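You operate a simulated robot arm through the tools that you are given. There is no shell and no other tool.

You run a simulated robot arm. Do the job below in one go: nothing can be reset, and whatever is moved stays where it is left.

TASK
Refill both empty cells of the white tray from the middle teal drawer.
Fine: one balloon a cell; shut the drawer again; leave the tape roll in it. Where these are worked on the way, their far stop is far enough and under half their travel is too little: middle teal drawer.

The check looks at the end state, three seconds after you hand in, the way a careful person would. Anything else that was tipped, shoved, dropped, spilled or broken makes it a failure.

THE ROBOT
A 6-joint arm with a two-finger gripper, fixed in place. Base frame: the origin is at the foot of the arm, x ahead of it, y to its left, z up; the work surface is at about z = 86. Lengths are in cm, angles in rad, forces in N, time in s.
Its first joint turns from -2.897 to 2.897 rad. Payload 3.43 kg.
The tool frame sits at the grasp point between the pads (the TCP): z along the fingers, y along the line on which they close. The tips reach 2 cm beyond it. Largest opening 19 cm; the body of the gripper starts 24.8 cm behind the TCP.
Orientation is that of the tool frame in the base frame, as a unit quaternion [x, y, z, w]. With the fingers straight down and closing along the base's y, the tool's x points along the base's -x, its y along +y and its z along -z.

THE INTERFACE
- The arm moves only by the tool arm_command. Its argument "rows" is a list of rows, each a list of 7 numbers: the shift along the tool's x, y, z in cm, then the turn, a rotation vector about the tool's x, y, z in rad, then the gripper command, from -1 (fully open) to 1 (shut), values between in proportion. In form: [[tx, ty, tz, rx, ry, rz, grip], ...]. A call has 1 to 20 rows; each row is the pose to reach, as a shift and turn from the pose commanded when the call began, along the tool's axes at that moment. Each row takes 0.2 s and may step no farther than 5 cm and 0.15 rad from the row before; otherwise, or with a gripper value out of range, the whole call is refused. A pose out of reach is approached as far as the arm can. The call stops where the force on the tool passes 90 N (or 10 N more than at its start, if that is more) or the arm is blocked; 0.2 s more then pass. Each finger travels about 15.3 cm/s and halts on what it meets, pressing with about 43 N; the grip force reading is that of the motor and also rises with nothing between the fingers. The clock runs only during rows and for 0.2 s after the last one: add rows that repeat a pose to give the fingers time. It gives the time, the measured TCP pose, the force on the tool (base axes), the opening and the grip force at its end, in the units of the frame above (readings bear some noise), with the torque about the TCP (base axes, N m) and any sound that the robot's microphone picked up.
- Cameras (640 x 400 px; columns grow to the right, rows downward): "scene" is now at [6.07, 18.78, 162.68]; the picture's right is [-0.26, -0.96, 0.00], its down [-0.66, 0.18, -0.73] and it looks along [0.70, -0.19, -0.68] (base axes); focal length 326 px, centre (320, 200). "wrist" rides on the gripper at [7.1, -0.8, -28.8] in the tool frame; the picture's right is [0.12, 0.99, 0.00], its down [-0.96, 0.12, -0.25] and it looks along [-0.25, 0.03, 0.97] (tool axes); focal length 261 px, centre (320, 200). There is no depth. A picture from a camera that has moved, and an enlarged one, comes with that camera's place and axes in the base frame and with its lens.
- capture(camera): a new picture of that camera. It takes no simulated time.
- lift_body(by): slides the trunk up (or, below 0, down) by that many cm; the arm and the scene camera ride with it, the base frame stays. It gives what a move gives, with no picture.
- turn_head(pan, tilt): turns the head with the scene camera to pan (to the left, within 2.094 rad either way) and tilt (down, from -0.506 to 1.204), counted from straight ahead of the robot. It gives what a move gives.
- zoom(camera, box): a new picture of the part [left, top, right, bottom] of that camera's present view, enlarged. It takes no simulated time.
- sign_off(): hands the job in; it is judged then, once.

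Places have to be worked out from the pictures, the camera data and where the tool is seen. Open the gripper and draw the arm clear of the work before you hand the job in, unless the task says otherwise.

The tools are called as a command line: name --pt "numbers of a row" for each row, then --argument value for the rest, lists and objects as JSON in quotes. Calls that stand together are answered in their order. arm_command: Moves the arm, as the interface text tells. Its arguments: {"type":"object","properties":{"rows":{"type":"array"}},"required":["rows"]} The other tools are called the same way: lift_body (by) slides the trunk up or down; turn_head (pan, tilt) turns the head that bears the scene camera; capture (camera) takes a picture; zoom (camera, box) takes an enlarged picture of a part of a camera's view; sign_off () hands the job in.

At the start:

```text
time_s: 0.0
tcp_pos: [79.23, -2.73, 115.61]
ee_rot: [0.0, 1.0, 0.001, -0.001]
wrist_force: [-0.1, 0.4, -0.4]
torque: [-0.02, 0.01, -0.01]
grip_width: 18.98
grasp_force: 0.1
trunk travel left (down, up): [-20.0, 24.0]
head pan, tilt: [-0.267, 0.752]
```

scene: 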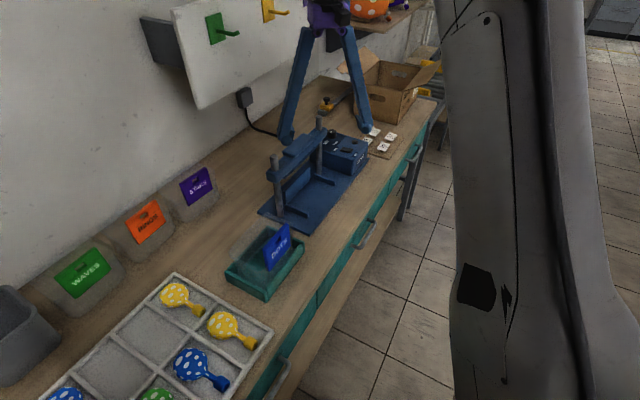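
wrist: 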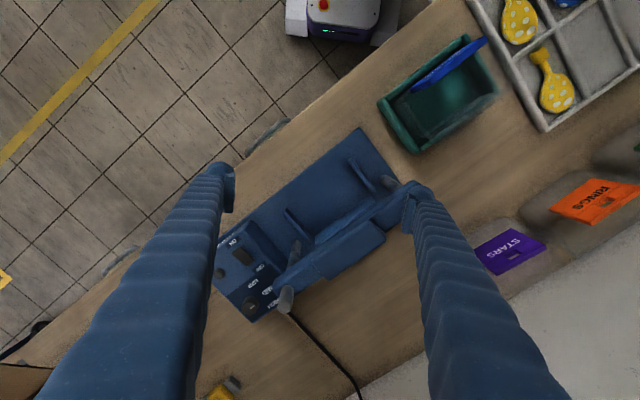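

The scene shows a bench with a white tray in the lower left, a teal dish and a machine, with teal drawers at the bench's front edge. I'll turn the head left and down for a better view of the tray and drawers.

turn_head --pan 0.3 --tilt 0.9

capture --camera "scene"

```text
time_s: 1.0
tcp_pos: [79.27, -2.81, 115.64]
ee_rot: [0.0, 1.0, 0.0, -0.001]
wrist_force: [-0.2, 0.3, 0.1]
torque: [0.01, 0.0, -0.02]
grip_width: 18.99
grasp_force: 0.1
trunk travel left (down, up): [-20.0, 24.0]
head pan, tilt: [0.3, 0.901]
```

```text
taken
camera scene: at [5.3, 23.19, 161.51], right [0.29, -0.96, 0.0], down [-0.75, -0.23, -0.62], along [0.59, 0.18, -0.78], focal length 326 px, centre (320, 200)
```

scene: 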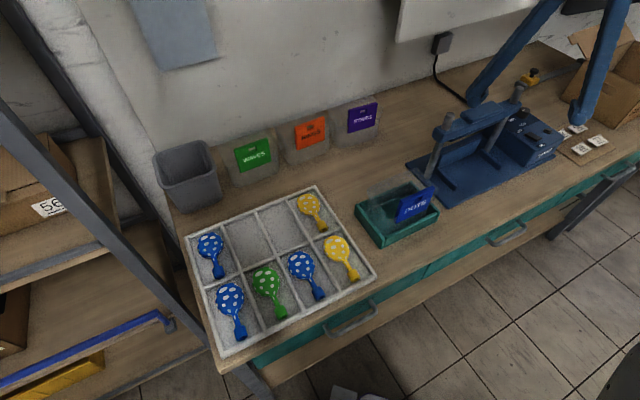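

I can see the tray (2x4, two empty cells in the back row) and three handles along the bench front. I'll zoom in on the tray and on the drawer front.

zoom --camera "scene" --box '[170, 160, 410, 370]'

zoom --camera "scene" --box '[400, 80, 640, 300]'

turn_head --pan -0.4 --tilt 0.9

capture --camera "scene"

```text
1.90 times, centred on (290, 265) of scene
camera zoom: at [5.3, 23.19, 161.51], right [0.29, -0.96, 0.0], down [-0.75, -0.23, -0.62], along [0.59, 0.18, -0.78], focal length 621 px, centre (377, 76)
```

zoom: 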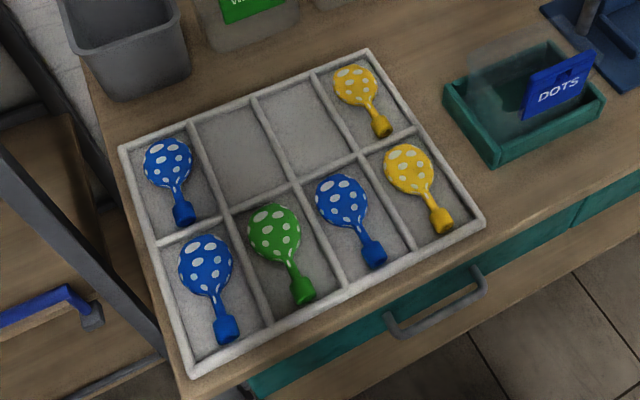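

```text
1.82 times, centred on (520, 190) of scene
camera zoom: at [5.3, 23.19, 161.51], right [0.29, -0.96, 0.0], down [-0.75, -0.23, -0.62], along [0.59, 0.18, -0.78], focal length 593 px, centre (-44, 218)
```

zoom: 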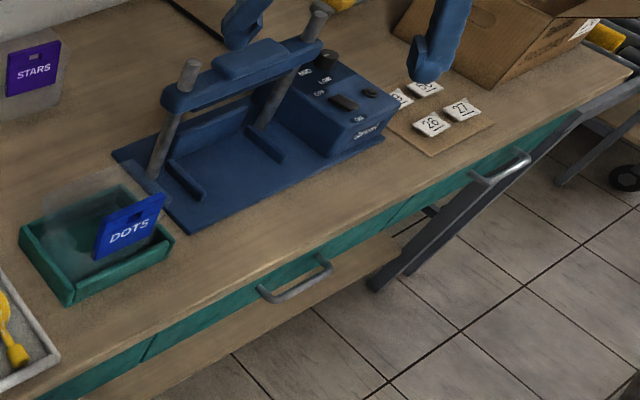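

```text
time_s: 2.0
tcp_pos: [79.21, -2.85, 115.57]
ee_rot: [0.0, 1.0, 0.0, -0.001]
wrist_force: [0.6, 1.2, -0.2]
torque: [-0.05, 0.03, -0.02]
grip_width: 19.02
grasp_force: 0.1
trunk travel left (down, up): [-20.0, 24.0]
head pan, tilt: [-0.4, 0.901]
```

```text
taken
camera scene: at [5.04, 18.03, 161.5], right [-0.39, -0.92, 0.0], down [-0.72, 0.3, -0.62], along [0.57, -0.24, -0.78], focal length 326 px, centre (320, 200)
```

scene: 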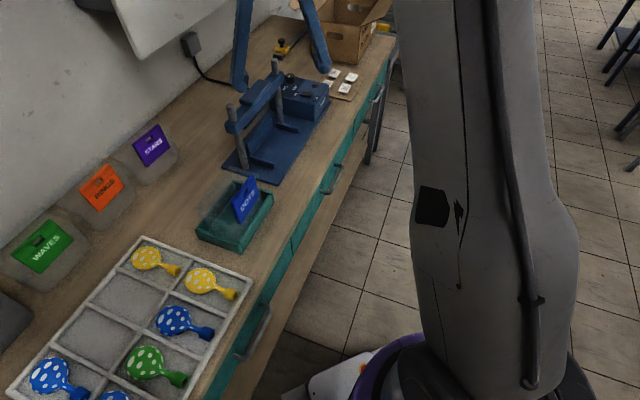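

The bench front runs at about 45° in the base frame. The middle handle is near (73, -16, ~80), with the pull direction about (-0.7, -0.7). I'll move the gripper over it at the present height and turn it so the fingers close across the bar, then look with the wrist camera.

arm_command --pt "1.2 -2.5 0 0 0 0.131 -1" --pt "2.4 -5.0 0 0 0 0.262 -1" --pt "3.6 -7.6 0 0 0 0.393 -1" --pt "4.8 -10.1 0 0 0 0.524 -1" --pt "6.0 -12.7 0 0 0 0.655 -1" --pt "7.2 -15.2 0 0 0 0.785 -1" --pt "7.2 -15.2 0 0 0 0.785 -1"

capture --camera "wrist"

capture --camera "scene"

```text
time_s: 3.6
tcp_pos: [71.73, -18.04, 115.74]
ee_rot: [0.383, 0.924, 0.0, -0.001]
wrist_force: [0.9, -0.9, 0.4]
torque: [0.07, -0.02, 0.04]
grip_width: 18.94
grasp_force: 0.1
trunk travel left (down, up): [-20.0, 24.0]
head pan, tilt: [-0.4, 0.901]
```

```text
taken
camera wrist: at [66.33, -13.61, 144.37], right [0.62, 0.79, 0.0], down [0.76, -0.6, 0.25], along [0.19, -0.15, -0.97], focal length 261 px, centre (320, 200)
```

wrist: 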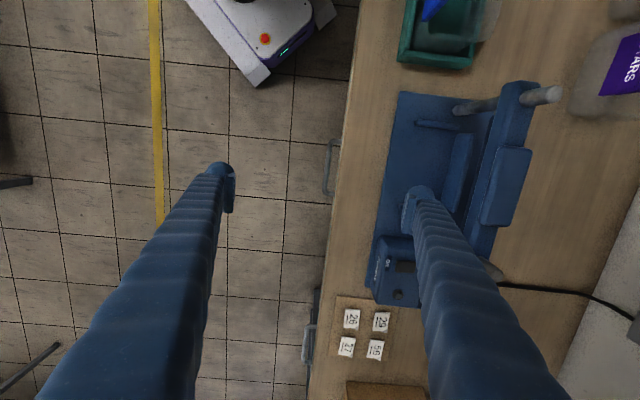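

```text
taken
camera scene: at [5.03, 17.97, 161.51], right [-0.39, -0.92, 0.0], down [-0.72, 0.31, -0.62], along [0.57, -0.24, -0.78], focal length 326 px, centre (320, 200)
```

scene: 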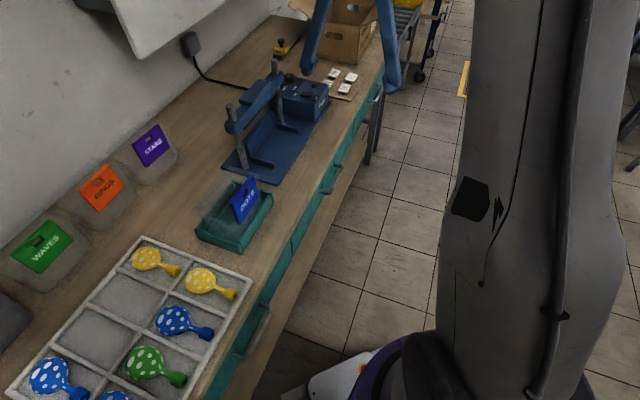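

The middle handle is visible at about (330, 168) in the wrist view; I zoom in to measure its bar and the gap behind it.

zoom --camera "wrist" --box '[280, 110, 400, 220]'

zoom --camera "scene" --box '[250, 120, 400, 280]'

```text
3.64 times, centred on (340, 165) of wrist
camera zoom: at [66.33, -13.61, 144.37], right [0.62, 0.79, 0.0], down [0.76, -0.6, 0.25], along [0.19, -0.15, -0.97], focal length 948 px, centre (247, 327)
```

zoom: 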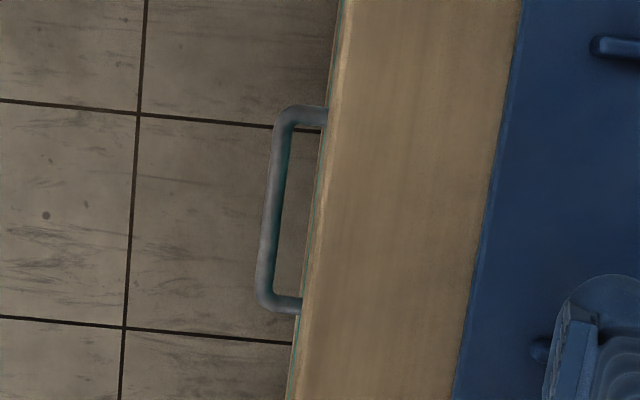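

```text
2.50 times, centred on (325, 200) of scene
camera zoom: at [5.03, 17.97, 161.51], right [-0.39, -0.92, 0.0], down [-0.72, 0.31, -0.62], along [0.57, -0.24, -0.78], focal length 815 px, centre (308, 200)
```

zoom: 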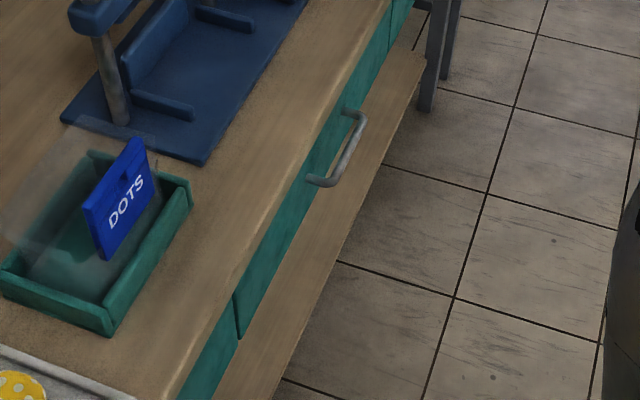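

The bar is about 1 cm thick and ~13 cm long. Triangulating puts it near (73.9, -17, 75.5), about 2 cm proud of the bench edge, so a straight-down finger behind it would be tight. I'll back off in front of the bench and tilt the tool toward the drawer front for a side look.

arm_command --pt "0 -2 1.5 -0.112 0 0 -1" --pt "0 -4 3 -0.224 0 0 -1" --pt "0 -6 4.5 -0.336 0 0 -1" --pt "0 -8 6 -0.448 0 0 -1" --pt "-0.1 -10 7.5 -0.56 0 0 -1" --pt "-0.2 -12 9 -0.672 0 0 -1" --pt "-0.2 -13.9 10.7 -0.785 0 0 -1" --pt "-0.2 -13.9 10.7 -0.785 0 0 -1"

capture --camera "wrist"

capture --camera "scene"

```text
time_s: 5.5
tcp_pos: [62.37, -27.9, 104.99]
ee_rot: [0.353, 0.854, 0.354, 0.147]
wrist_force: [-0.4, -1.4, 0.0]
torque: [0.16, -0.06, 0.06]
grip_width: 19.02
grasp_force: 0.0
trunk travel left (down, up): [-20.0, 24.0]
head pan, tilt: [-0.4, 0.901]
```

```text
taken
camera wrist: at [42.58, -37.74, 124.63], right [0.41, 0.58, 0.7], down [0.61, -0.75, 0.26], along [0.67, 0.33, -0.66], focal length 261 px, centre (320, 200)
```

wrist: 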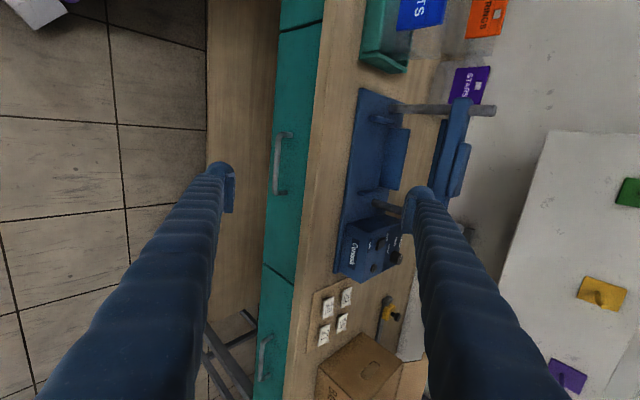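

```text
taken
camera scene: at [4.95, 17.84, 161.53], right [-0.39, -0.92, 0.0], down [-0.72, 0.31, -0.62], along [0.57, -0.24, -0.78], focal length 326 px, centre (320, 200)
```

scene: 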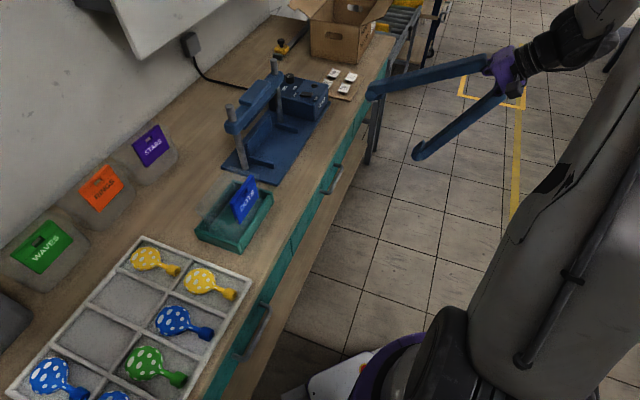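

The tilted view shows the middle drawer's face and handle clearly. Zooming to measure the handle, the face, and the gap.

zoom --camera "wrist" --box '[240, 100, 340, 220]'

zoom --camera "wrist" --box '[200, 0, 400, 300]'

```text
3.33 times, centred on (290, 160) of wrist
camera zoom: at [42.58, -37.74, 124.63], right [0.41, 0.58, 0.7], down [0.61, -0.75, 0.26], along [0.67, 0.33, -0.66], focal length 869 px, centre (420, 333)
```

zoom: 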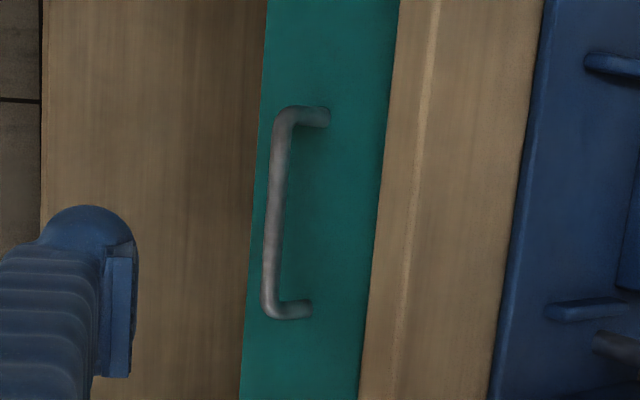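

```text
1.33 times, centred on (300, 150) of wrist
camera zoom: at [42.58, -37.74, 124.63], right [0.41, 0.58, 0.7], down [0.61, -0.75, 0.26], along [0.67, 0.33, -0.66], focal length 348 px, centre (347, 267)
```

zoom: 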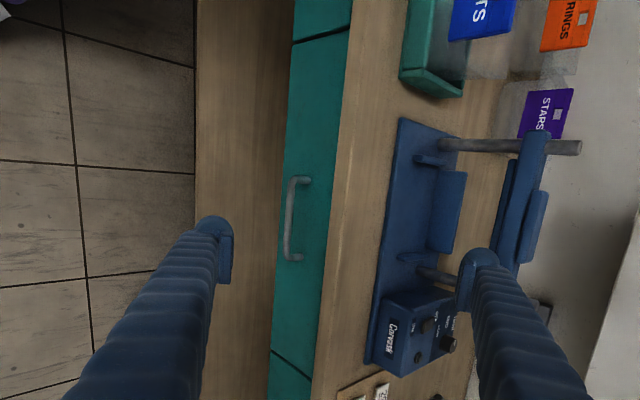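

The middle drawer's face spans about z 69–83, set slightly back from the bench edge. The bar centre triangulates to about (74.0, -17.05, 75), so a level approach with the fingers closing vertically is the safest. I'll finish tilting to horizontal here in free space first.

arm_command --pt "0 0 0 -0.112 0 0 -1" --pt "0 0 0 -0.224 0 0 -1" --pt "0 0 0 -0.336 0 0 -1" --pt "0 0 0 -0.448 0 0 -1" --pt "0 0 0 -0.56 0 0 -1" --pt "0 0 0 -0.672 0 0 -0.6" --pt "0 0 0 -0.785 0 0 -0.4" --pt "0 0 0 -0.785 0 0 -0.4"

capture --camera "scene"

capture --camera "wrist"

```text
time_s: 7.2
tcp_pos: [62.36, -28.08, 104.92]
ee_rot: [0.271, 0.654, 0.653, 0.27]
wrist_force: [0.4, -0.4, -0.9]
torque: [0.04, -0.04, 0.06]
grip_width: 13.32
grasp_force: 0.1
trunk travel left (down, up): [-20.0, 24.0]
head pan, tilt: [-0.4, 0.901]
```

```text
taken
camera scene: at [4.99, 17.91, 161.53], right [-0.39, -0.92, 0.0], down [-0.72, 0.31, -0.62], along [0.57, -0.24, -0.78], focal length 326 px, centre (320, 200)
```

scene: 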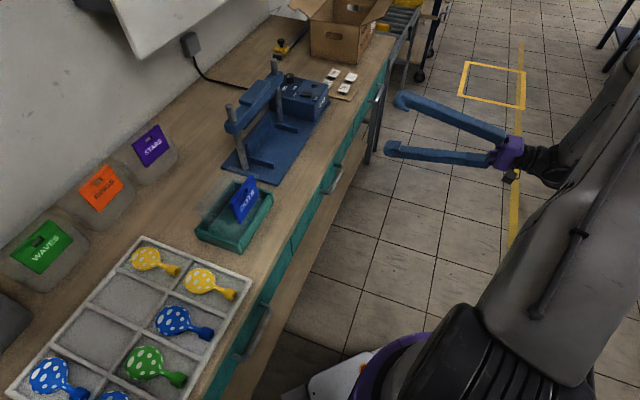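

```text
taken
camera wrist: at [37.01, -43.36, 104.07], right [-0.08, 0.08, 0.99], down [0.51, -0.86, 0.11], along [0.86, 0.51, 0.03], focal length 261 px, centre (320, 200)
```

wrist: 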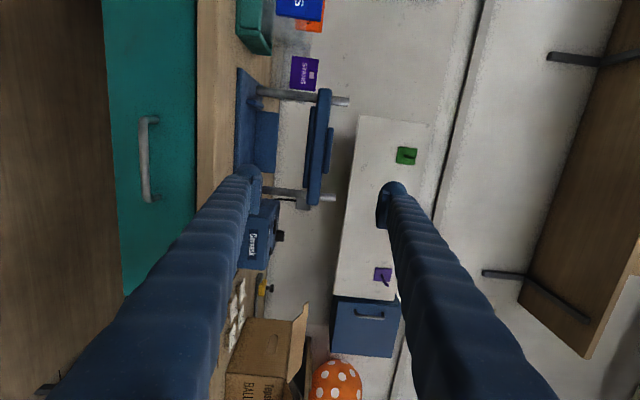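

The level pose works. I'll lower straight down to about z = 75.3 in front of the handle (still ~16 cm away) with the fingers at ~6 cm opening, then check the alignment.

arm_command --pt "0 -4 0 0 0 0 0.0" --pt "0 -8 0 0 0 0 0.37" --pt "0 -12 0 0 0 0 0.37" --pt "0 -16 0 0 0 0 0.37" --pt "0 -20 0 0 0 0 0.37" --pt "0 -24 0 0 0 0 0.37" --pt "0 -27 0 0 0 0 0.37" --pt "0 -29.6 0 0 0 0 0.37" --pt "0 -29.6 0 0 0 0 0.37"

capture --camera "scene"

capture --camera "wrist"

```text
time_s: 9.2
tcp_pos: [62.36, -27.87, 75.45]
ee_rot: [0.271, 0.653, 0.653, 0.271]
wrist_force: [-0.5, -0.7, -0.3]
torque: [0.02, 0.01, 0.01]
grip_width: 5.97
grasp_force: 0.1
trunk travel left (down, up): [-20.0, 24.0]
head pan, tilt: [-0.4, 0.901]
```

```text
taken
camera scene: at [4.99, 17.98, 161.52], right [-0.39, -0.92, 0.0], down [-0.72, 0.31, -0.62], along [0.57, -0.24, -0.78], focal length 326 px, centre (320, 200)
```

scene: 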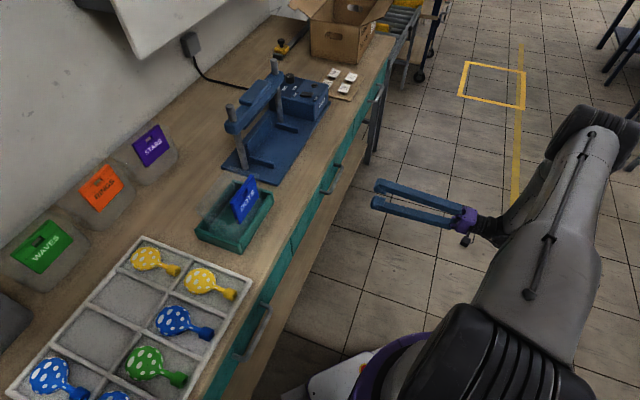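

```text
taken
camera wrist: at [37.06, -43.19, 74.53], right [-0.08, 0.08, 0.99], down [0.51, -0.86, 0.12], along [0.86, 0.51, 0.03], focal length 261 px, centre (320, 200)
```

wrist: 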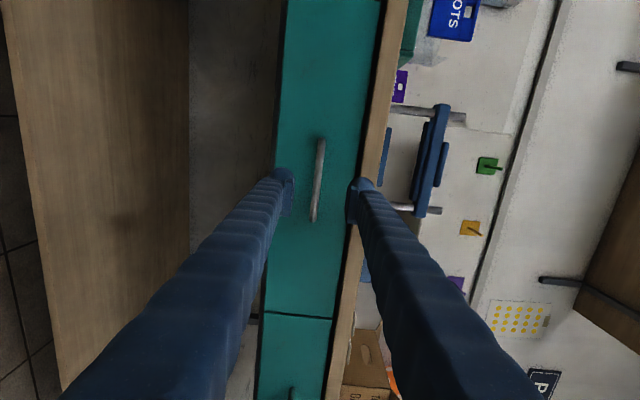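

The bar sits centred between the fingers at z ≈ 75.0 and about 15.9 cm ahead of the TCP. I'll advance 15.3 cm so the tips straddle the bar without touching the face, then close.

arm_command --pt "-0.4 -0.4 4 0 0 0 0.37" --pt "-0.8 -0.4 8 0 0 0 0.37" --pt "-0.8 -0.4 11 0 0 0 0.37" --pt "-0.8 -0.4 13.5 0 0 0 0.37" --pt "-0.8 -0.4 15.3 0 0 0 0.37" --pt "-0.8 -0.4 15.3 0 0 0 0.37"

capture --camera "wrist"

zoom --camera "scene" --box '[250, 120, 450, 280]'

```text
time_s: 10.7
tcp_pos: [73.67, -17.72, 74.93]
ee_rot: [0.271, 0.654, 0.653, 0.271]
wrist_force: [0.0, 0.4, 0.7]
torque: [-0.01, 0.02, -0.02]
grip_width: 5.99
grasp_force: 0.0
trunk travel left (down, up): [-20.0, 24.0]
head pan, tilt: [-0.4, 0.901]
```

```text
taken
camera wrist: at [48.34, -33.0, 74.03], right [-0.08, 0.08, 0.99], down [0.51, -0.86, 0.12], along [0.86, 0.51, 0.03], focal length 261 px, centre (320, 200)
```

wrist: 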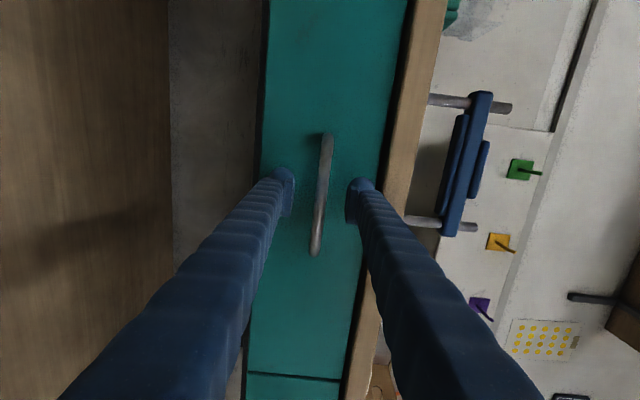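

```text
2.50 times, centred on (350, 200) of scene
camera zoom: at [5.03, 18.02, 161.5], right [-0.39, -0.92, 0.0], down [-0.72, 0.31, -0.62], along [0.57, -0.24, -0.78], focal length 815 px, centre (245, 200)
```

zoom: 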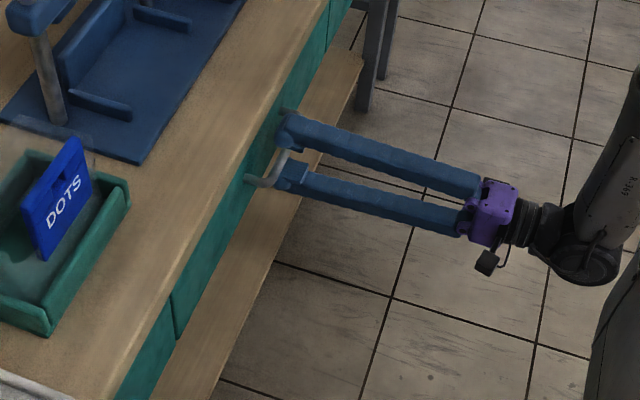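

The tips seem to straddle the bar; I zoom in on both views to confirm depth before closing.

zoom --camera "wrist" --box '[260, 120, 390, 270]'

zoom --camera "scene" --box '[310, 145, 390, 205]'

```text
2.67 times, centred on (325, 195) of wrist
camera zoom: at [48.34, -33.0, 74.03], right [-0.08, 0.08, 0.99], down [0.51, -0.86, 0.12], along [0.86, 0.51, 0.03], focal length 695 px, centre (307, 213)
```

zoom: 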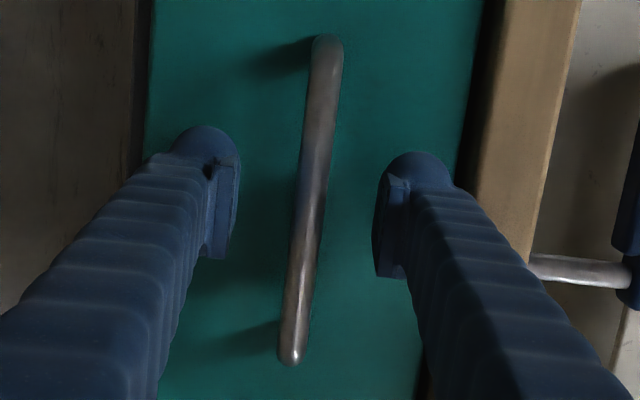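

```text
6.67 times, centred on (350, 175) of scene
camera zoom: at [5.03, 18.02, 161.5], right [-0.39, -0.92, 0.0], down [-0.72, 0.31, -0.62], along [0.57, -0.24, -0.78], focal length 2173 px, centre (120, 367)
```

zoom: 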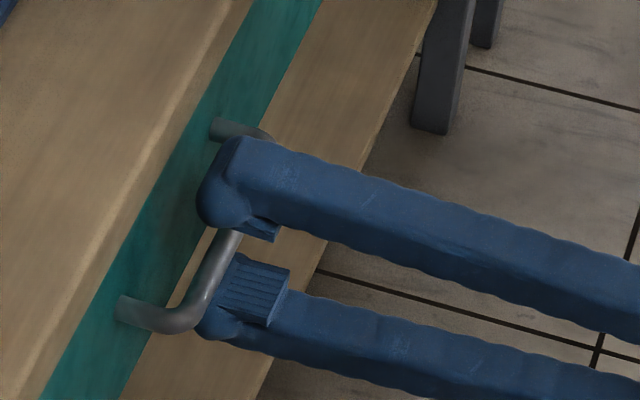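

The bar lies just past the pad's forward edge, so I'll advance 0.8 cm more and then close on it.

arm_command --pt "0 0 0.4 0 0 0 0.37" --pt "0 0 0.8 0 0 0 0.37" --pt "0 0 0.8 0 0 0 0.7" --pt "0 0 0.8 0 0 0 1" --pt "0 0 0.8 0 0 0 1" --pt "0 0 0.8 0 0 0 1"

zoom --camera "wrist" --box '[260, 120, 390, 270]'

zoom --camera "scene" --box '[310, 145, 390, 205]'

```text
time_s: 12.1
tcp_pos: [74.24, -17.27, 74.94]
ee_rot: [0.27, 0.653, 0.654, 0.27]
wrist_force: [1.5, 0.1, 4.1]
torque: [-0.03, 0.03, 0.09]
grip_width: 0.92
grasp_force: 43.2
trunk travel left (down, up): [-20.0, 24.0]
head pan, tilt: [-0.4, 0.901]
```

```text
2.67 times, centred on (325, 195) of wrist
camera zoom: at [48.93, -32.53, 74.13], right [-0.08, 0.08, 0.99], down [0.51, -0.86, 0.12], along [0.86, 0.51, 0.03], focal length 695 px, centre (307, 213)
```

zoom: 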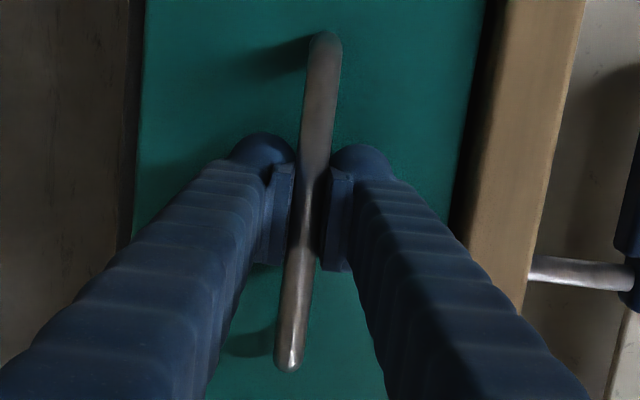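

```text
6.67 times, centred on (350, 175) of scene
camera zoom: at [4.99, 18.01, 161.51], right [-0.39, -0.92, 0.0], down [-0.72, 0.31, -0.62], along [0.57, -0.24, -0.78], focal length 2173 px, centre (120, 367)
```

zoom: 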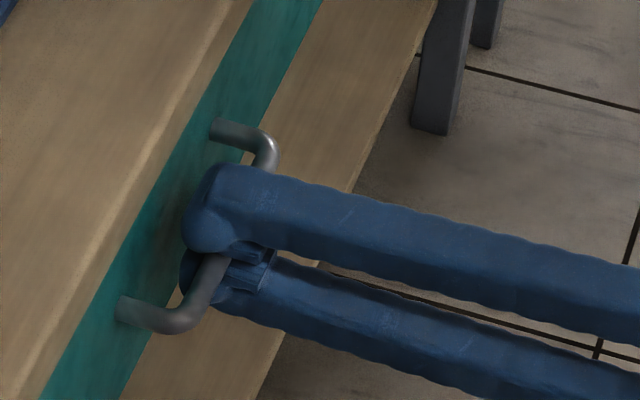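

The bar is gripped (width 0.92 cm, 43 N). I now pull straight out along the tool's -z in gentle steps.

arm_command --pt "0 0 -0.5 0 0 0 1" --pt "0 0 -1.5 0 0 0 1" --pt "0 0 -2.7 0 0 0 1" --pt "0 0 -4.0 0 0 0 1" --pt "0 0 -5.3 0 0 0 1" --pt "0 0 -6.6 0 0 0 1" --pt "0 0 -7.9 0 0 0 1" --pt "0 0 -9.2 0 0 0 1" --pt "0 0 -10.5 0 0 0 1" --pt "0 0 -11.8 0 0 0 1" --pt "0 0 -13.0 0 0 0 1" --pt "0 0 -14.0 0 0 0 1" --pt "0 0 -14.5 0 0 0 1"

capture --camera "scene"

```text
time_s: 14.8
tcp_pos: [63.94, -27.52, 74.94]
ee_rot: [0.27, 0.653, 0.653, 0.271]
wrist_force: [5.4, -5.4, 7.2]
torque: [-0.04, -0.06, -0.42]
grip_width: 0.92
grasp_force: 43.3
trunk travel left (down, up): [-20.0, 24.0]
head pan, tilt: [-0.4, 0.901]
```

```text
taken
camera scene: at [4.97, 17.98, 161.52], right [-0.39, -0.92, 0.0], down [-0.72, 0.31, -0.62], along [0.57, -0.24, -0.78], focal length 326 px, centre (320, 200)
```

scene: 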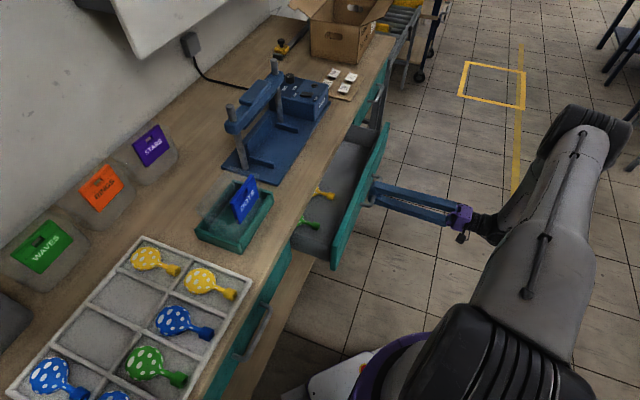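

The drawer is out 14.5 cm and balloons are coming into view. I continue pulling toward its stop, watching the force.

arm_command --pt "0 0 -0.5 0 0 0 1" --pt "0 0 -1.5 0 0 0 1" --pt "0 0 -2.7 0 0 0 1" --pt "0 0 -4.0 0 0 0 1" --pt "0 0 -5.3 0 0 0 1" --pt "0 0 -6.6 0 0 0 1" --pt "0 0 -7.9 0 0 0 1" --pt "0 0 -9.2 0 0 0 1" --pt "0 0 -10.2 0 0 0 1" --pt "0 0 -11.0 0 0 0 1"

capture --camera "scene"

```text
time_s: 17.1
tcp_pos: [56.06, -35.17, 75.03]
ee_rot: [0.271, 0.653, 0.654, 0.27]
wrist_force: [6.9, -7.7, 5.9]
torque: [-0.06, -0.07, -0.23]
grip_width: 0.95
grasp_force: 42.4
trunk travel left (down, up): [-20.0, 24.0]
head pan, tilt: [-0.4, 0.901]
```

```text
taken
camera scene: at [4.98, 17.98, 161.51], right [-0.39, -0.92, 0.0], down [-0.72, 0.31, -0.62], along [0.57, -0.24, -0.78], focal length 326 px, centre (320, 200)
```

scene: 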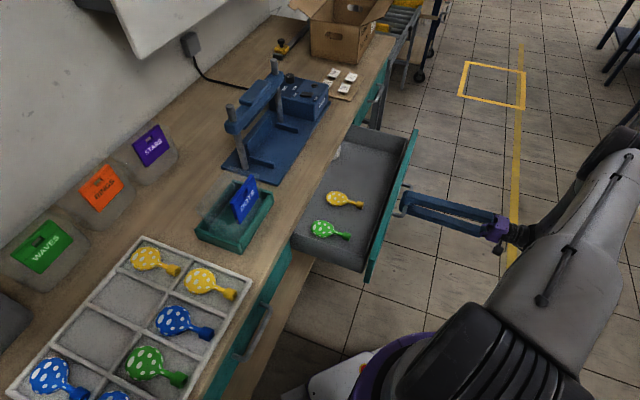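

Pulled ~25.5 cm: a yellow and a green dotted balloon are fully visible. I continue on to reach the far stop, in smaller steps.

arm_command --pt "0 0 -0.5 0 0 0 1" --pt "0 0 -1.3 0 0 0 1" --pt "0 0 -2.2 0 0 0 1" --pt "0 0 -3.1 0 0 0 1" --pt "0 0 -4.0 0 0 0 1" --pt "0 0 -4.9 0 0 0 1" --pt "0 0 -5.8 0 0 0 1" --pt "0 0 -6.7 0 0 0 1" --pt "0 0 -7.6 0 0 0 1" --pt "0 0 -8.3 0 0 0 1"

capture --camera "scene"

```text
time_s: 19.2
tcp_pos: [50.22, -41.2, 74.94]
ee_rot: [0.271, 0.654, 0.653, 0.271]
wrist_force: [6.9, -9.6, 6.8]
torque: [-0.03, -0.02, 0.02]
grip_width: 0.95
grasp_force: 42.4
trunk travel left (down, up): [-20.0, 24.0]
head pan, tilt: [-0.4, 0.901]
```

```text
taken
camera scene: at [4.97, 17.98, 161.51], right [-0.39, -0.92, 0.0], down [-0.72, 0.31, -0.62], along [0.57, -0.24, -0.78], focal length 326 px, centre (320, 200)
```

scene: 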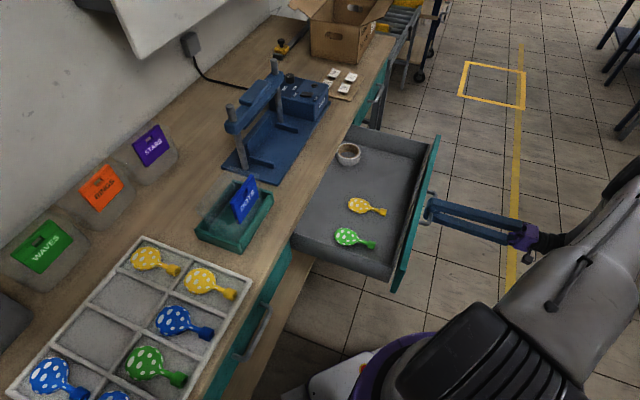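

The tape roll is visible at the back right and both balloons are clear. I'll pull a few more cm slowly to find the stop.

arm_command --pt "0 0 -0.4 0 0 0 1" --pt "0 0 -0.9 0 0 0 1" --pt "0 0 -1.4 0 0 0 1" --pt "0 0 -1.9 0 0 0 1" --pt "0 0 -2.4 0 0 0 1" --pt "0 0 -2.9 0 0 0 1" --pt "0 0 -3.4 0 0 0 1" --pt "0 0 -3.9 0 0 0 1" --pt "0 0 -4.4 0 0 0 1"

capture --camera "scene"

```text
time_s: 21.2
tcp_pos: [47.07, -44.35, 74.95]
ee_rot: [0.271, 0.654, 0.653, 0.27]
wrist_force: [0.0, -0.5, 1.0]
torque: [-0.02, 0.0, -0.03]
grip_width: 0.03
grasp_force: 34.2
trunk travel left (down, up): [-20.0, 24.0]
head pan, tilt: [-0.4, 0.901]
```

```text
taken
camera scene: at [4.85, 17.98, 161.5], right [-0.39, -0.92, 0.0], down [-0.72, 0.3, -0.62], along [0.57, -0.24, -0.78], focal length 326 px, centre (320, 200)
```

scene: 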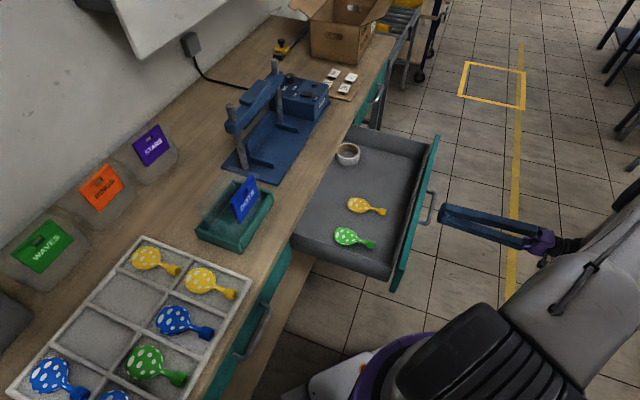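

The gripper slipped off at the end: the drawer is at its stop (about 34–35 cm out), with both balloons and the tape undisturbed inside. I'll back away a bit and raise the arm clear.

arm_command --pt "0 0 -2 0 0 0 1" --pt "0 0 -4 0 0 0 1" --pt "0 4 -4 0 0 0 1" --pt "0 8 -4 0 0 0 1" --pt "0 12 -4 0 0 0 1" --pt "0 16 -4 0 0 0 1" --pt "0 20 -4 0 0 0 1" --pt "0 24 -4 0 0 0 1" --pt "0 28 -4 0 0 0 1" --pt "0 32 -4 0 0 0 1" --pt "0 36 -4 0 0 0 1" --pt "0 36 -4 0 0 0 1"

arm_command --pt "0 0 0 0.13 0 0 0.5" --pt "0 0 0 0.26 0 0 0" --pt "0 0 0 0.39 0 0 0" --pt "0 0 0 0.52 0 0 0" --pt "0 0 0 0.65 0 0 0" --pt "0 0 0 0.78 0 0 0" --pt "0 0 0 0.91 0 0 0" --pt "0 0 0 1.04 0 0 0" --pt "0 0 0 1.17 0 0 0" --pt "0 0 0 1.3 0 0 0" --pt "0 0 0 1.43 0 0 0" --pt "0 0 0 1.571 0 0 0" --pt "0 0 0 1.571 0 0 0"

capture --camera "scene"

capture --camera "wrist"

```text
time_s: 23.9
tcp_pos: [44.44, -46.94, 111.01]
ee_rot: [0.271, 0.653, 0.653, 0.271]
wrist_force: [-0.1, 0.7, 1.2]
torque: [-0.02, 0.05, -0.03]
grip_width: 0.02
grasp_force: 34.1
trunk travel left (down, up): [-20.0, 24.0]
head pan, tilt: [-0.4, 0.901]
```

```text
time_s: 26.6
tcp_pos: [44.29, -46.95, 111.11]
ee_rot: [0.382, 0.924, -0.001, -0.001]
wrist_force: [-0.4, 0.4, -0.2]
torque: [-0.12, 0.02, 0.01]
grip_width: 9.48
grasp_force: 0.0
trunk travel left (down, up): [-20.0, 24.0]
head pan, tilt: [-0.4, 0.901]
```

```text
taken
camera scene: at [4.96, 18.1, 161.5], right [-0.39, -0.92, 0.0], down [-0.72, 0.3, -0.62], along [0.57, -0.24, -0.78], focal length 326 px, centre (320, 200)
```

scene: 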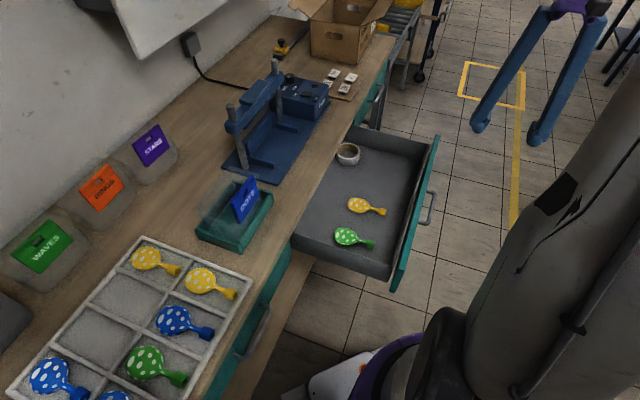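

```text
taken
camera wrist: at [38.84, -42.48, 139.78], right [0.62, 0.79, 0.0], down [0.76, -0.6, 0.25], along [0.19, -0.16, -0.97], focal length 261 px, centre (320, 200)
```

wrist: 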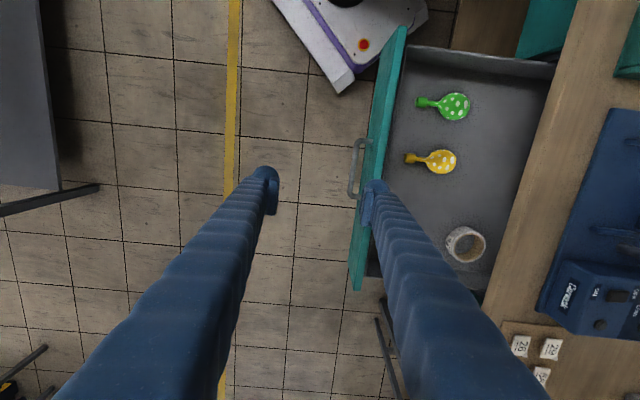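

Both balloons and the tape roll are well seen. The yellow balloon is near (64, -22, 70), with its neck pointing toward the drawer front. I'll move above it and turn the tool so the fingers close along the bench direction, i.e. across the balloon's body.

arm_command --pt "0.37 2.46 0 0 0 -0.131 0" --pt "0.74 4.92 0 0 0 -0.262 0" --pt "1.11 7.38 0 0 0 -0.393 0" --pt "1.48 9.83 0 0 0 -0.524 0" --pt "1.85 12.29 0 0 0 -0.655 0" --pt "2.23 14.75 0 0 0 -0.785 0" --pt "2.6 17.2 1 0 0 -0.916 0" --pt "2.97 19.67 2 0 0 -1.047 0" --pt "3.34 22.1 4 0 0 -1.178 0" --pt "3.71 24.6 6 0 0 -1.309 0" --pt "4.08 27.0 7 0 0 -1.44 0" --pt "4.45 29.5 8 0 0 -1.571 0" --pt "4.45 29.5 8 0 0 -1.571 0"

capture --camera "wrist"

capture --camera "scene"

```text
time_s: 29.4
tcp_pos: [62.14, -22.96, 103.22]
ee_rot: [-0.384, 0.923, 0.0, 0.0]
wrist_force: [-1.2, 0.4, 0.1]
torque: [-0.02, 0.0, -0.01]
grip_width: 9.49
grasp_force: 0.1
trunk travel left (down, up): [-20.0, 24.0]
head pan, tilt: [-0.4, 0.901]
```

```text
taken
camera wrist: at [57.81, -28.46, 131.87], right [-0.79, 0.62, 0.0], down [0.6, 0.76, 0.25], along [0.15, 0.19, -0.97], focal length 261 px, centre (320, 200)
```

wrist: 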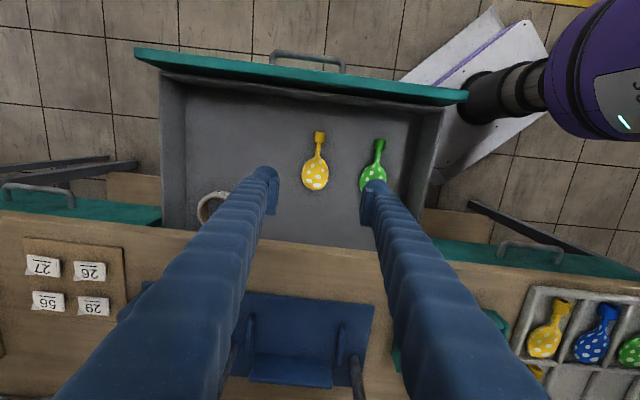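

```text
taken
camera scene: at [5.0, 18.06, 161.5], right [-0.39, -0.92, 0.0], down [-0.72, 0.3, -0.62], along [0.57, -0.24, -0.78], focal length 326 px, centre (320, 200)
```

scene: 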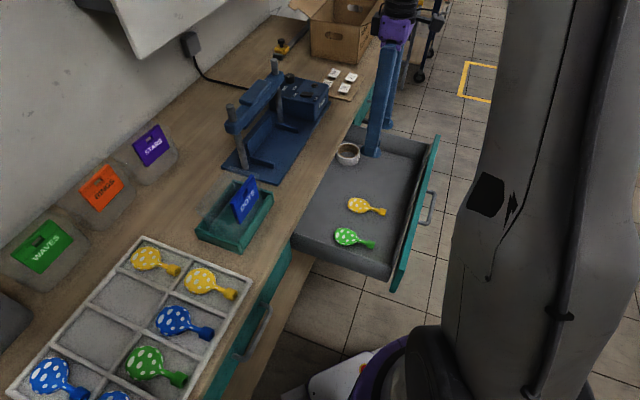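

Both views agree: the yellow body centre is near (64.3, -21.6) and its neck end near (57.9, -28.4). I zoom to judge widths and heights.

zoom --camera "wrist" --box '[260, 110, 420, 220]'

zoom --camera "scene" --box '[290, 120, 450, 290]'

```text
3.64 times, centred on (340, 165) of wrist
camera zoom: at [57.81, -28.46, 131.87], right [-0.79, 0.62, 0.0], down [0.6, 0.76, 0.25], along [0.15, 0.19, -0.97], focal length 948 px, centre (247, 327)
```

zoom: 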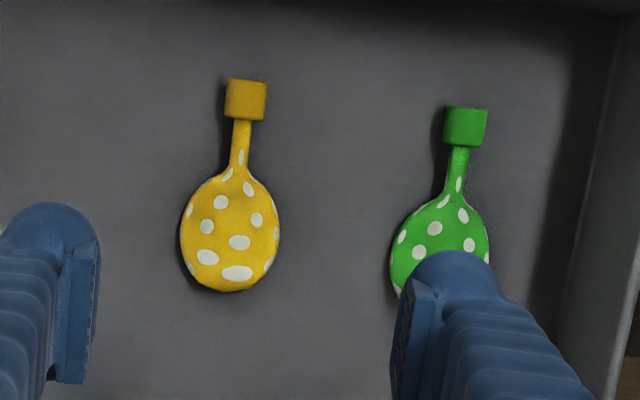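

```text
2.35 times, centred on (370, 205) of scene
camera zoom: at [5.0, 18.06, 161.5], right [-0.39, -0.92, 0.0], down [-0.72, 0.3, -0.62], along [0.57, -0.24, -0.78], focal length 767 px, centre (202, 188)
```

zoom: 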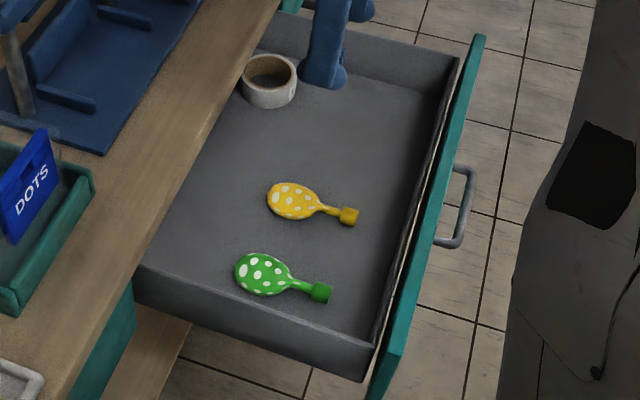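

The balloon is ~6.5 cm wide and ~14 cm long, aligned with the tool, lying on a drawer floor at roughly z 68–69. I descend over its body to z ≈ 76 with ~9.5 cm opening and look again.

arm_command --pt "-0.6 -0.2 3 0 0 0 0" --pt "-1.2 -0.4 7 0 0 0 0" --pt "-1.8 -0.6 11 0 0 0 0" --pt "-2.5 -0.7 15 0 0 0 0" --pt "-2.5 -0.7 19 0 0 0 0" --pt "-2.5 -0.7 23 0 0 0 0" --pt "-2.5 -0.7 27 0 0 0 0" --pt "-2.5 -0.7 27 0 0 0 0"

capture --camera "wrist"

zoom --camera "scene" --box '[290, 120, 450, 290]'

```text
time_s: 31.2
tcp_pos: [64.33, -21.98, 75.93]
ee_rot: [-0.382, 0.924, 0.0, 0.0]
wrist_force: [0.3, 0.3, -0.5]
torque: [0.05, 0.01, 0.01]
grip_width: 9.49
grasp_force: 0.0
trunk travel left (down, up): [-20.0, 24.0]
head pan, tilt: [-0.4, 0.901]
```

```text
taken
camera wrist: at [60.04, -27.38, 104.66], right [-0.79, 0.62, 0.0], down [0.6, 0.76, 0.25], along [0.15, 0.19, -0.97], focal length 261 px, centre (320, 200)
```

wrist: 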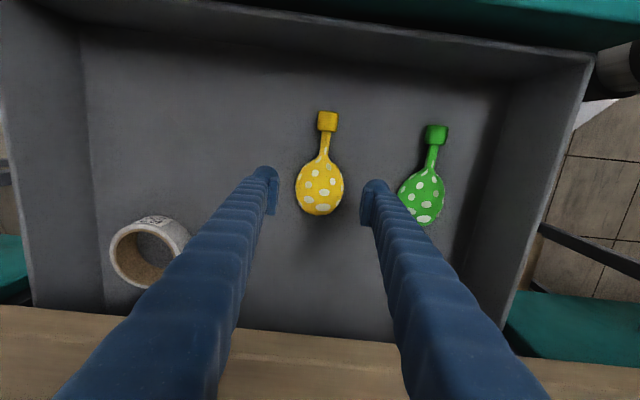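

```text
2.35 times, centred on (370, 205) of scene
camera zoom: at [5.04, 17.99, 161.52], right [-0.39, -0.92, 0.0], down [-0.72, 0.31, -0.62], along [0.57, -0.24, -0.78], focal length 767 px, centre (202, 188)
```

zoom: 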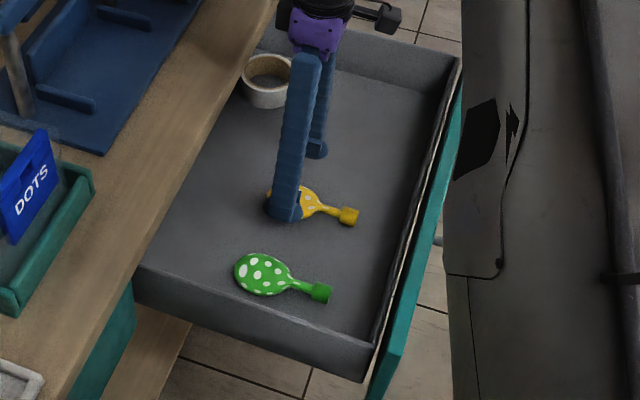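

The alignment over the yellow balloon is good. I descend in two short steps, watching for any contact force on the drawer floor.

arm_command --pt "0 0 1.5 0 0 0 0" --pt "0 0 2.8 0 0 0 0" --pt "0 0 3.7 0 0 0 0" --pt "0 0 3.7 0 0 0 0"

zoom --camera "scene" --box '[330, 170, 400, 230]'

zoom --camera "wrist" --box '[240, 90, 400, 260]'

```text
time_s: 32.2
tcp_pos: [64.4, -21.79, 72.32]
ee_rot: [-0.383, 0.924, 0.0, -0.001]
wrist_force: [0.1, -0.2, -0.4]
torque: [0.01, -0.01, -0.01]
grip_width: 9.49
grasp_force: 0.1
trunk travel left (down, up): [-20.0, 24.0]
head pan, tilt: [-0.4, 0.901]
```

```text
6.67 times, centred on (365, 200) of scene
camera zoom: at [5.05, 18.01, 161.51], right [-0.39, -0.92, 0.0], down [-0.72, 0.31, -0.62], along [0.57, -0.24, -0.78], focal length 2173 px, centre (20, 200)
```

zoom: 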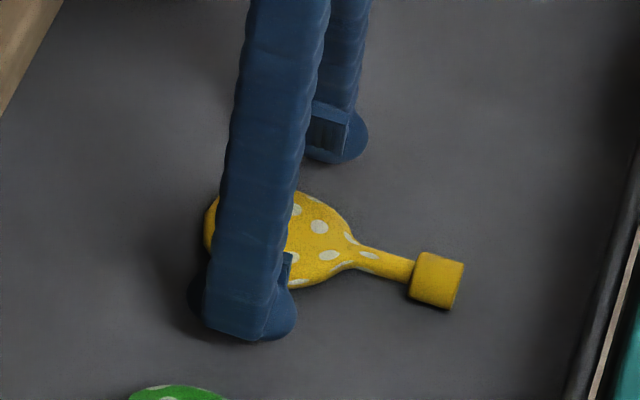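

```text
2.35 times, centred on (320, 175) of wrist
camera zoom: at [60.04, -27.3, 101.0], right [-0.79, 0.62, 0.0], down [0.6, 0.76, 0.25], along [0.15, 0.19, -0.97], focal length 613 px, centre (320, 259)
```

zoom: 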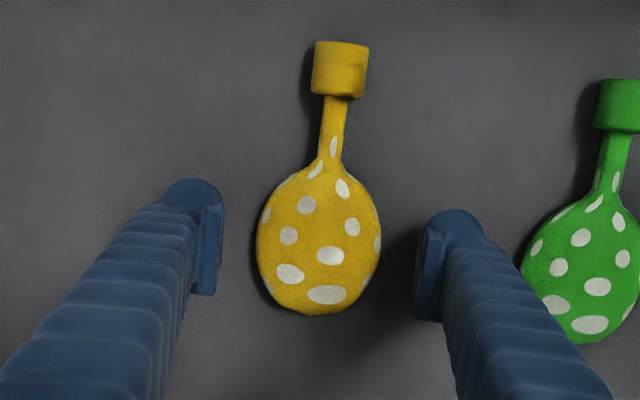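

No contact yet at tip z ≈ 70.3. I go down another 0.8 cm and check the force.

arm_command --pt "0 0 0.4 0 0 0 0" --pt "0 0 0.8 0 0 0 0" --pt "0 0 0.8 0 0 0 0"

zoom --camera "scene" --box '[330, 170, 400, 230]'

```text
time_s: 33.0
tcp_pos: [64.29, -21.81, 71.4]
ee_rot: [-0.382, 0.924, -0.001, -0.001]
wrist_force: [-0.1, 0.2, -0.1]
torque: [0.01, -0.02, 0.01]
grip_width: 9.5
grasp_force: 0.1
trunk travel left (down, up): [-20.0, 24.0]
head pan, tilt: [-0.4, 0.901]
```

```text
6.67 times, centred on (365, 200) of scene
camera zoom: at [5.04, 18.01, 161.51], right [-0.39, -0.92, 0.0], down [-0.72, 0.31, -0.62], along [0.57, -0.24, -0.78], focal length 2173 px, centre (20, 200)
```

zoom: 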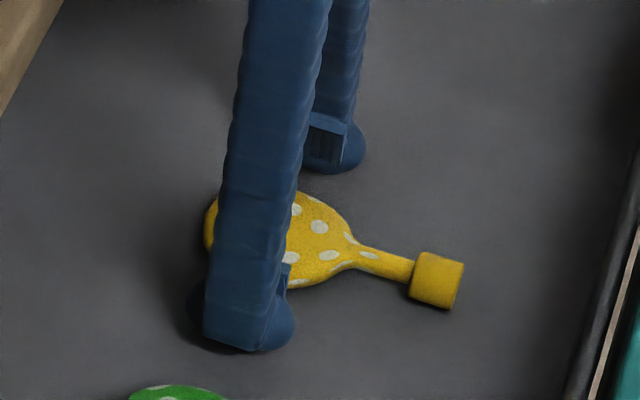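

Still no contact with tips at z ≈ 69.4. Another 0.6 cm in small steps.

arm_command --pt "0 0 0.2 0 0 0 0" --pt "0 0 0.4 0 0 0 0" --pt "0 0 0.6 0 0 0 0" --pt "0 0 0.6 0 0 0 0"

zoom --camera "scene" --box '[330, 170, 400, 230]'

```text
time_s: 34.0
tcp_pos: [64.33, -21.64, 70.81]
ee_rot: [-0.382, 0.924, 0.0, -0.001]
wrist_force: [-0.2, -0.2, -1.3]
torque: [0.02, 0.02, 0.0]
grip_width: 9.5
grasp_force: 0.0
trunk travel left (down, up): [-20.0, 24.0]
head pan, tilt: [-0.4, 0.901]
```

```text
6.67 times, centred on (365, 200) of scene
camera zoom: at [5.04, 18.02, 161.51], right [-0.39, -0.92, 0.0], down [-0.72, 0.31, -0.62], along [0.57, -0.24, -0.78], focal length 2173 px, centre (20, 200)
```

zoom: 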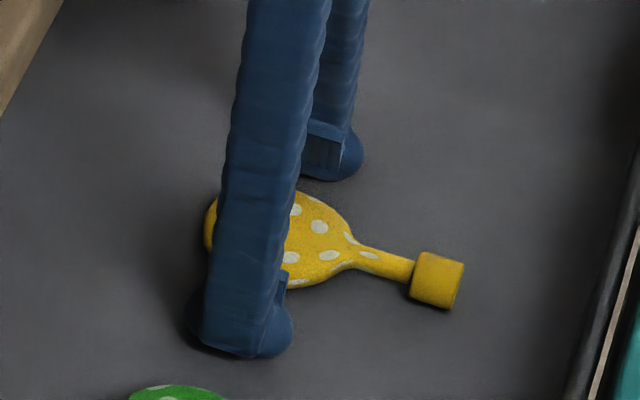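

Tips at about z 68.8, still free. I'll take 0.4 cm more so that the pads cover the body's widest height, then close gradually.

arm_command --pt "0 0 0.2 0 0 0 0" --pt "0 0 0.4 0 0 0 0" --pt "0 0 0.4 0 0 0 0"

```text
time_s: 34.9
tcp_pos: [64.37, -21.69, 70.72]
ee_rot: [-0.382, 0.924, -0.002, 0.0]
wrist_force: [1.1, -0.1, 42.8]
torque: [1.39, 1.31, 0.02]
grip_width: 9.51
grasp_force: 0.4
trunk travel left (down, up): [-20.0, 24.0]
head pan, tilt: [-0.4, 0.901]
```

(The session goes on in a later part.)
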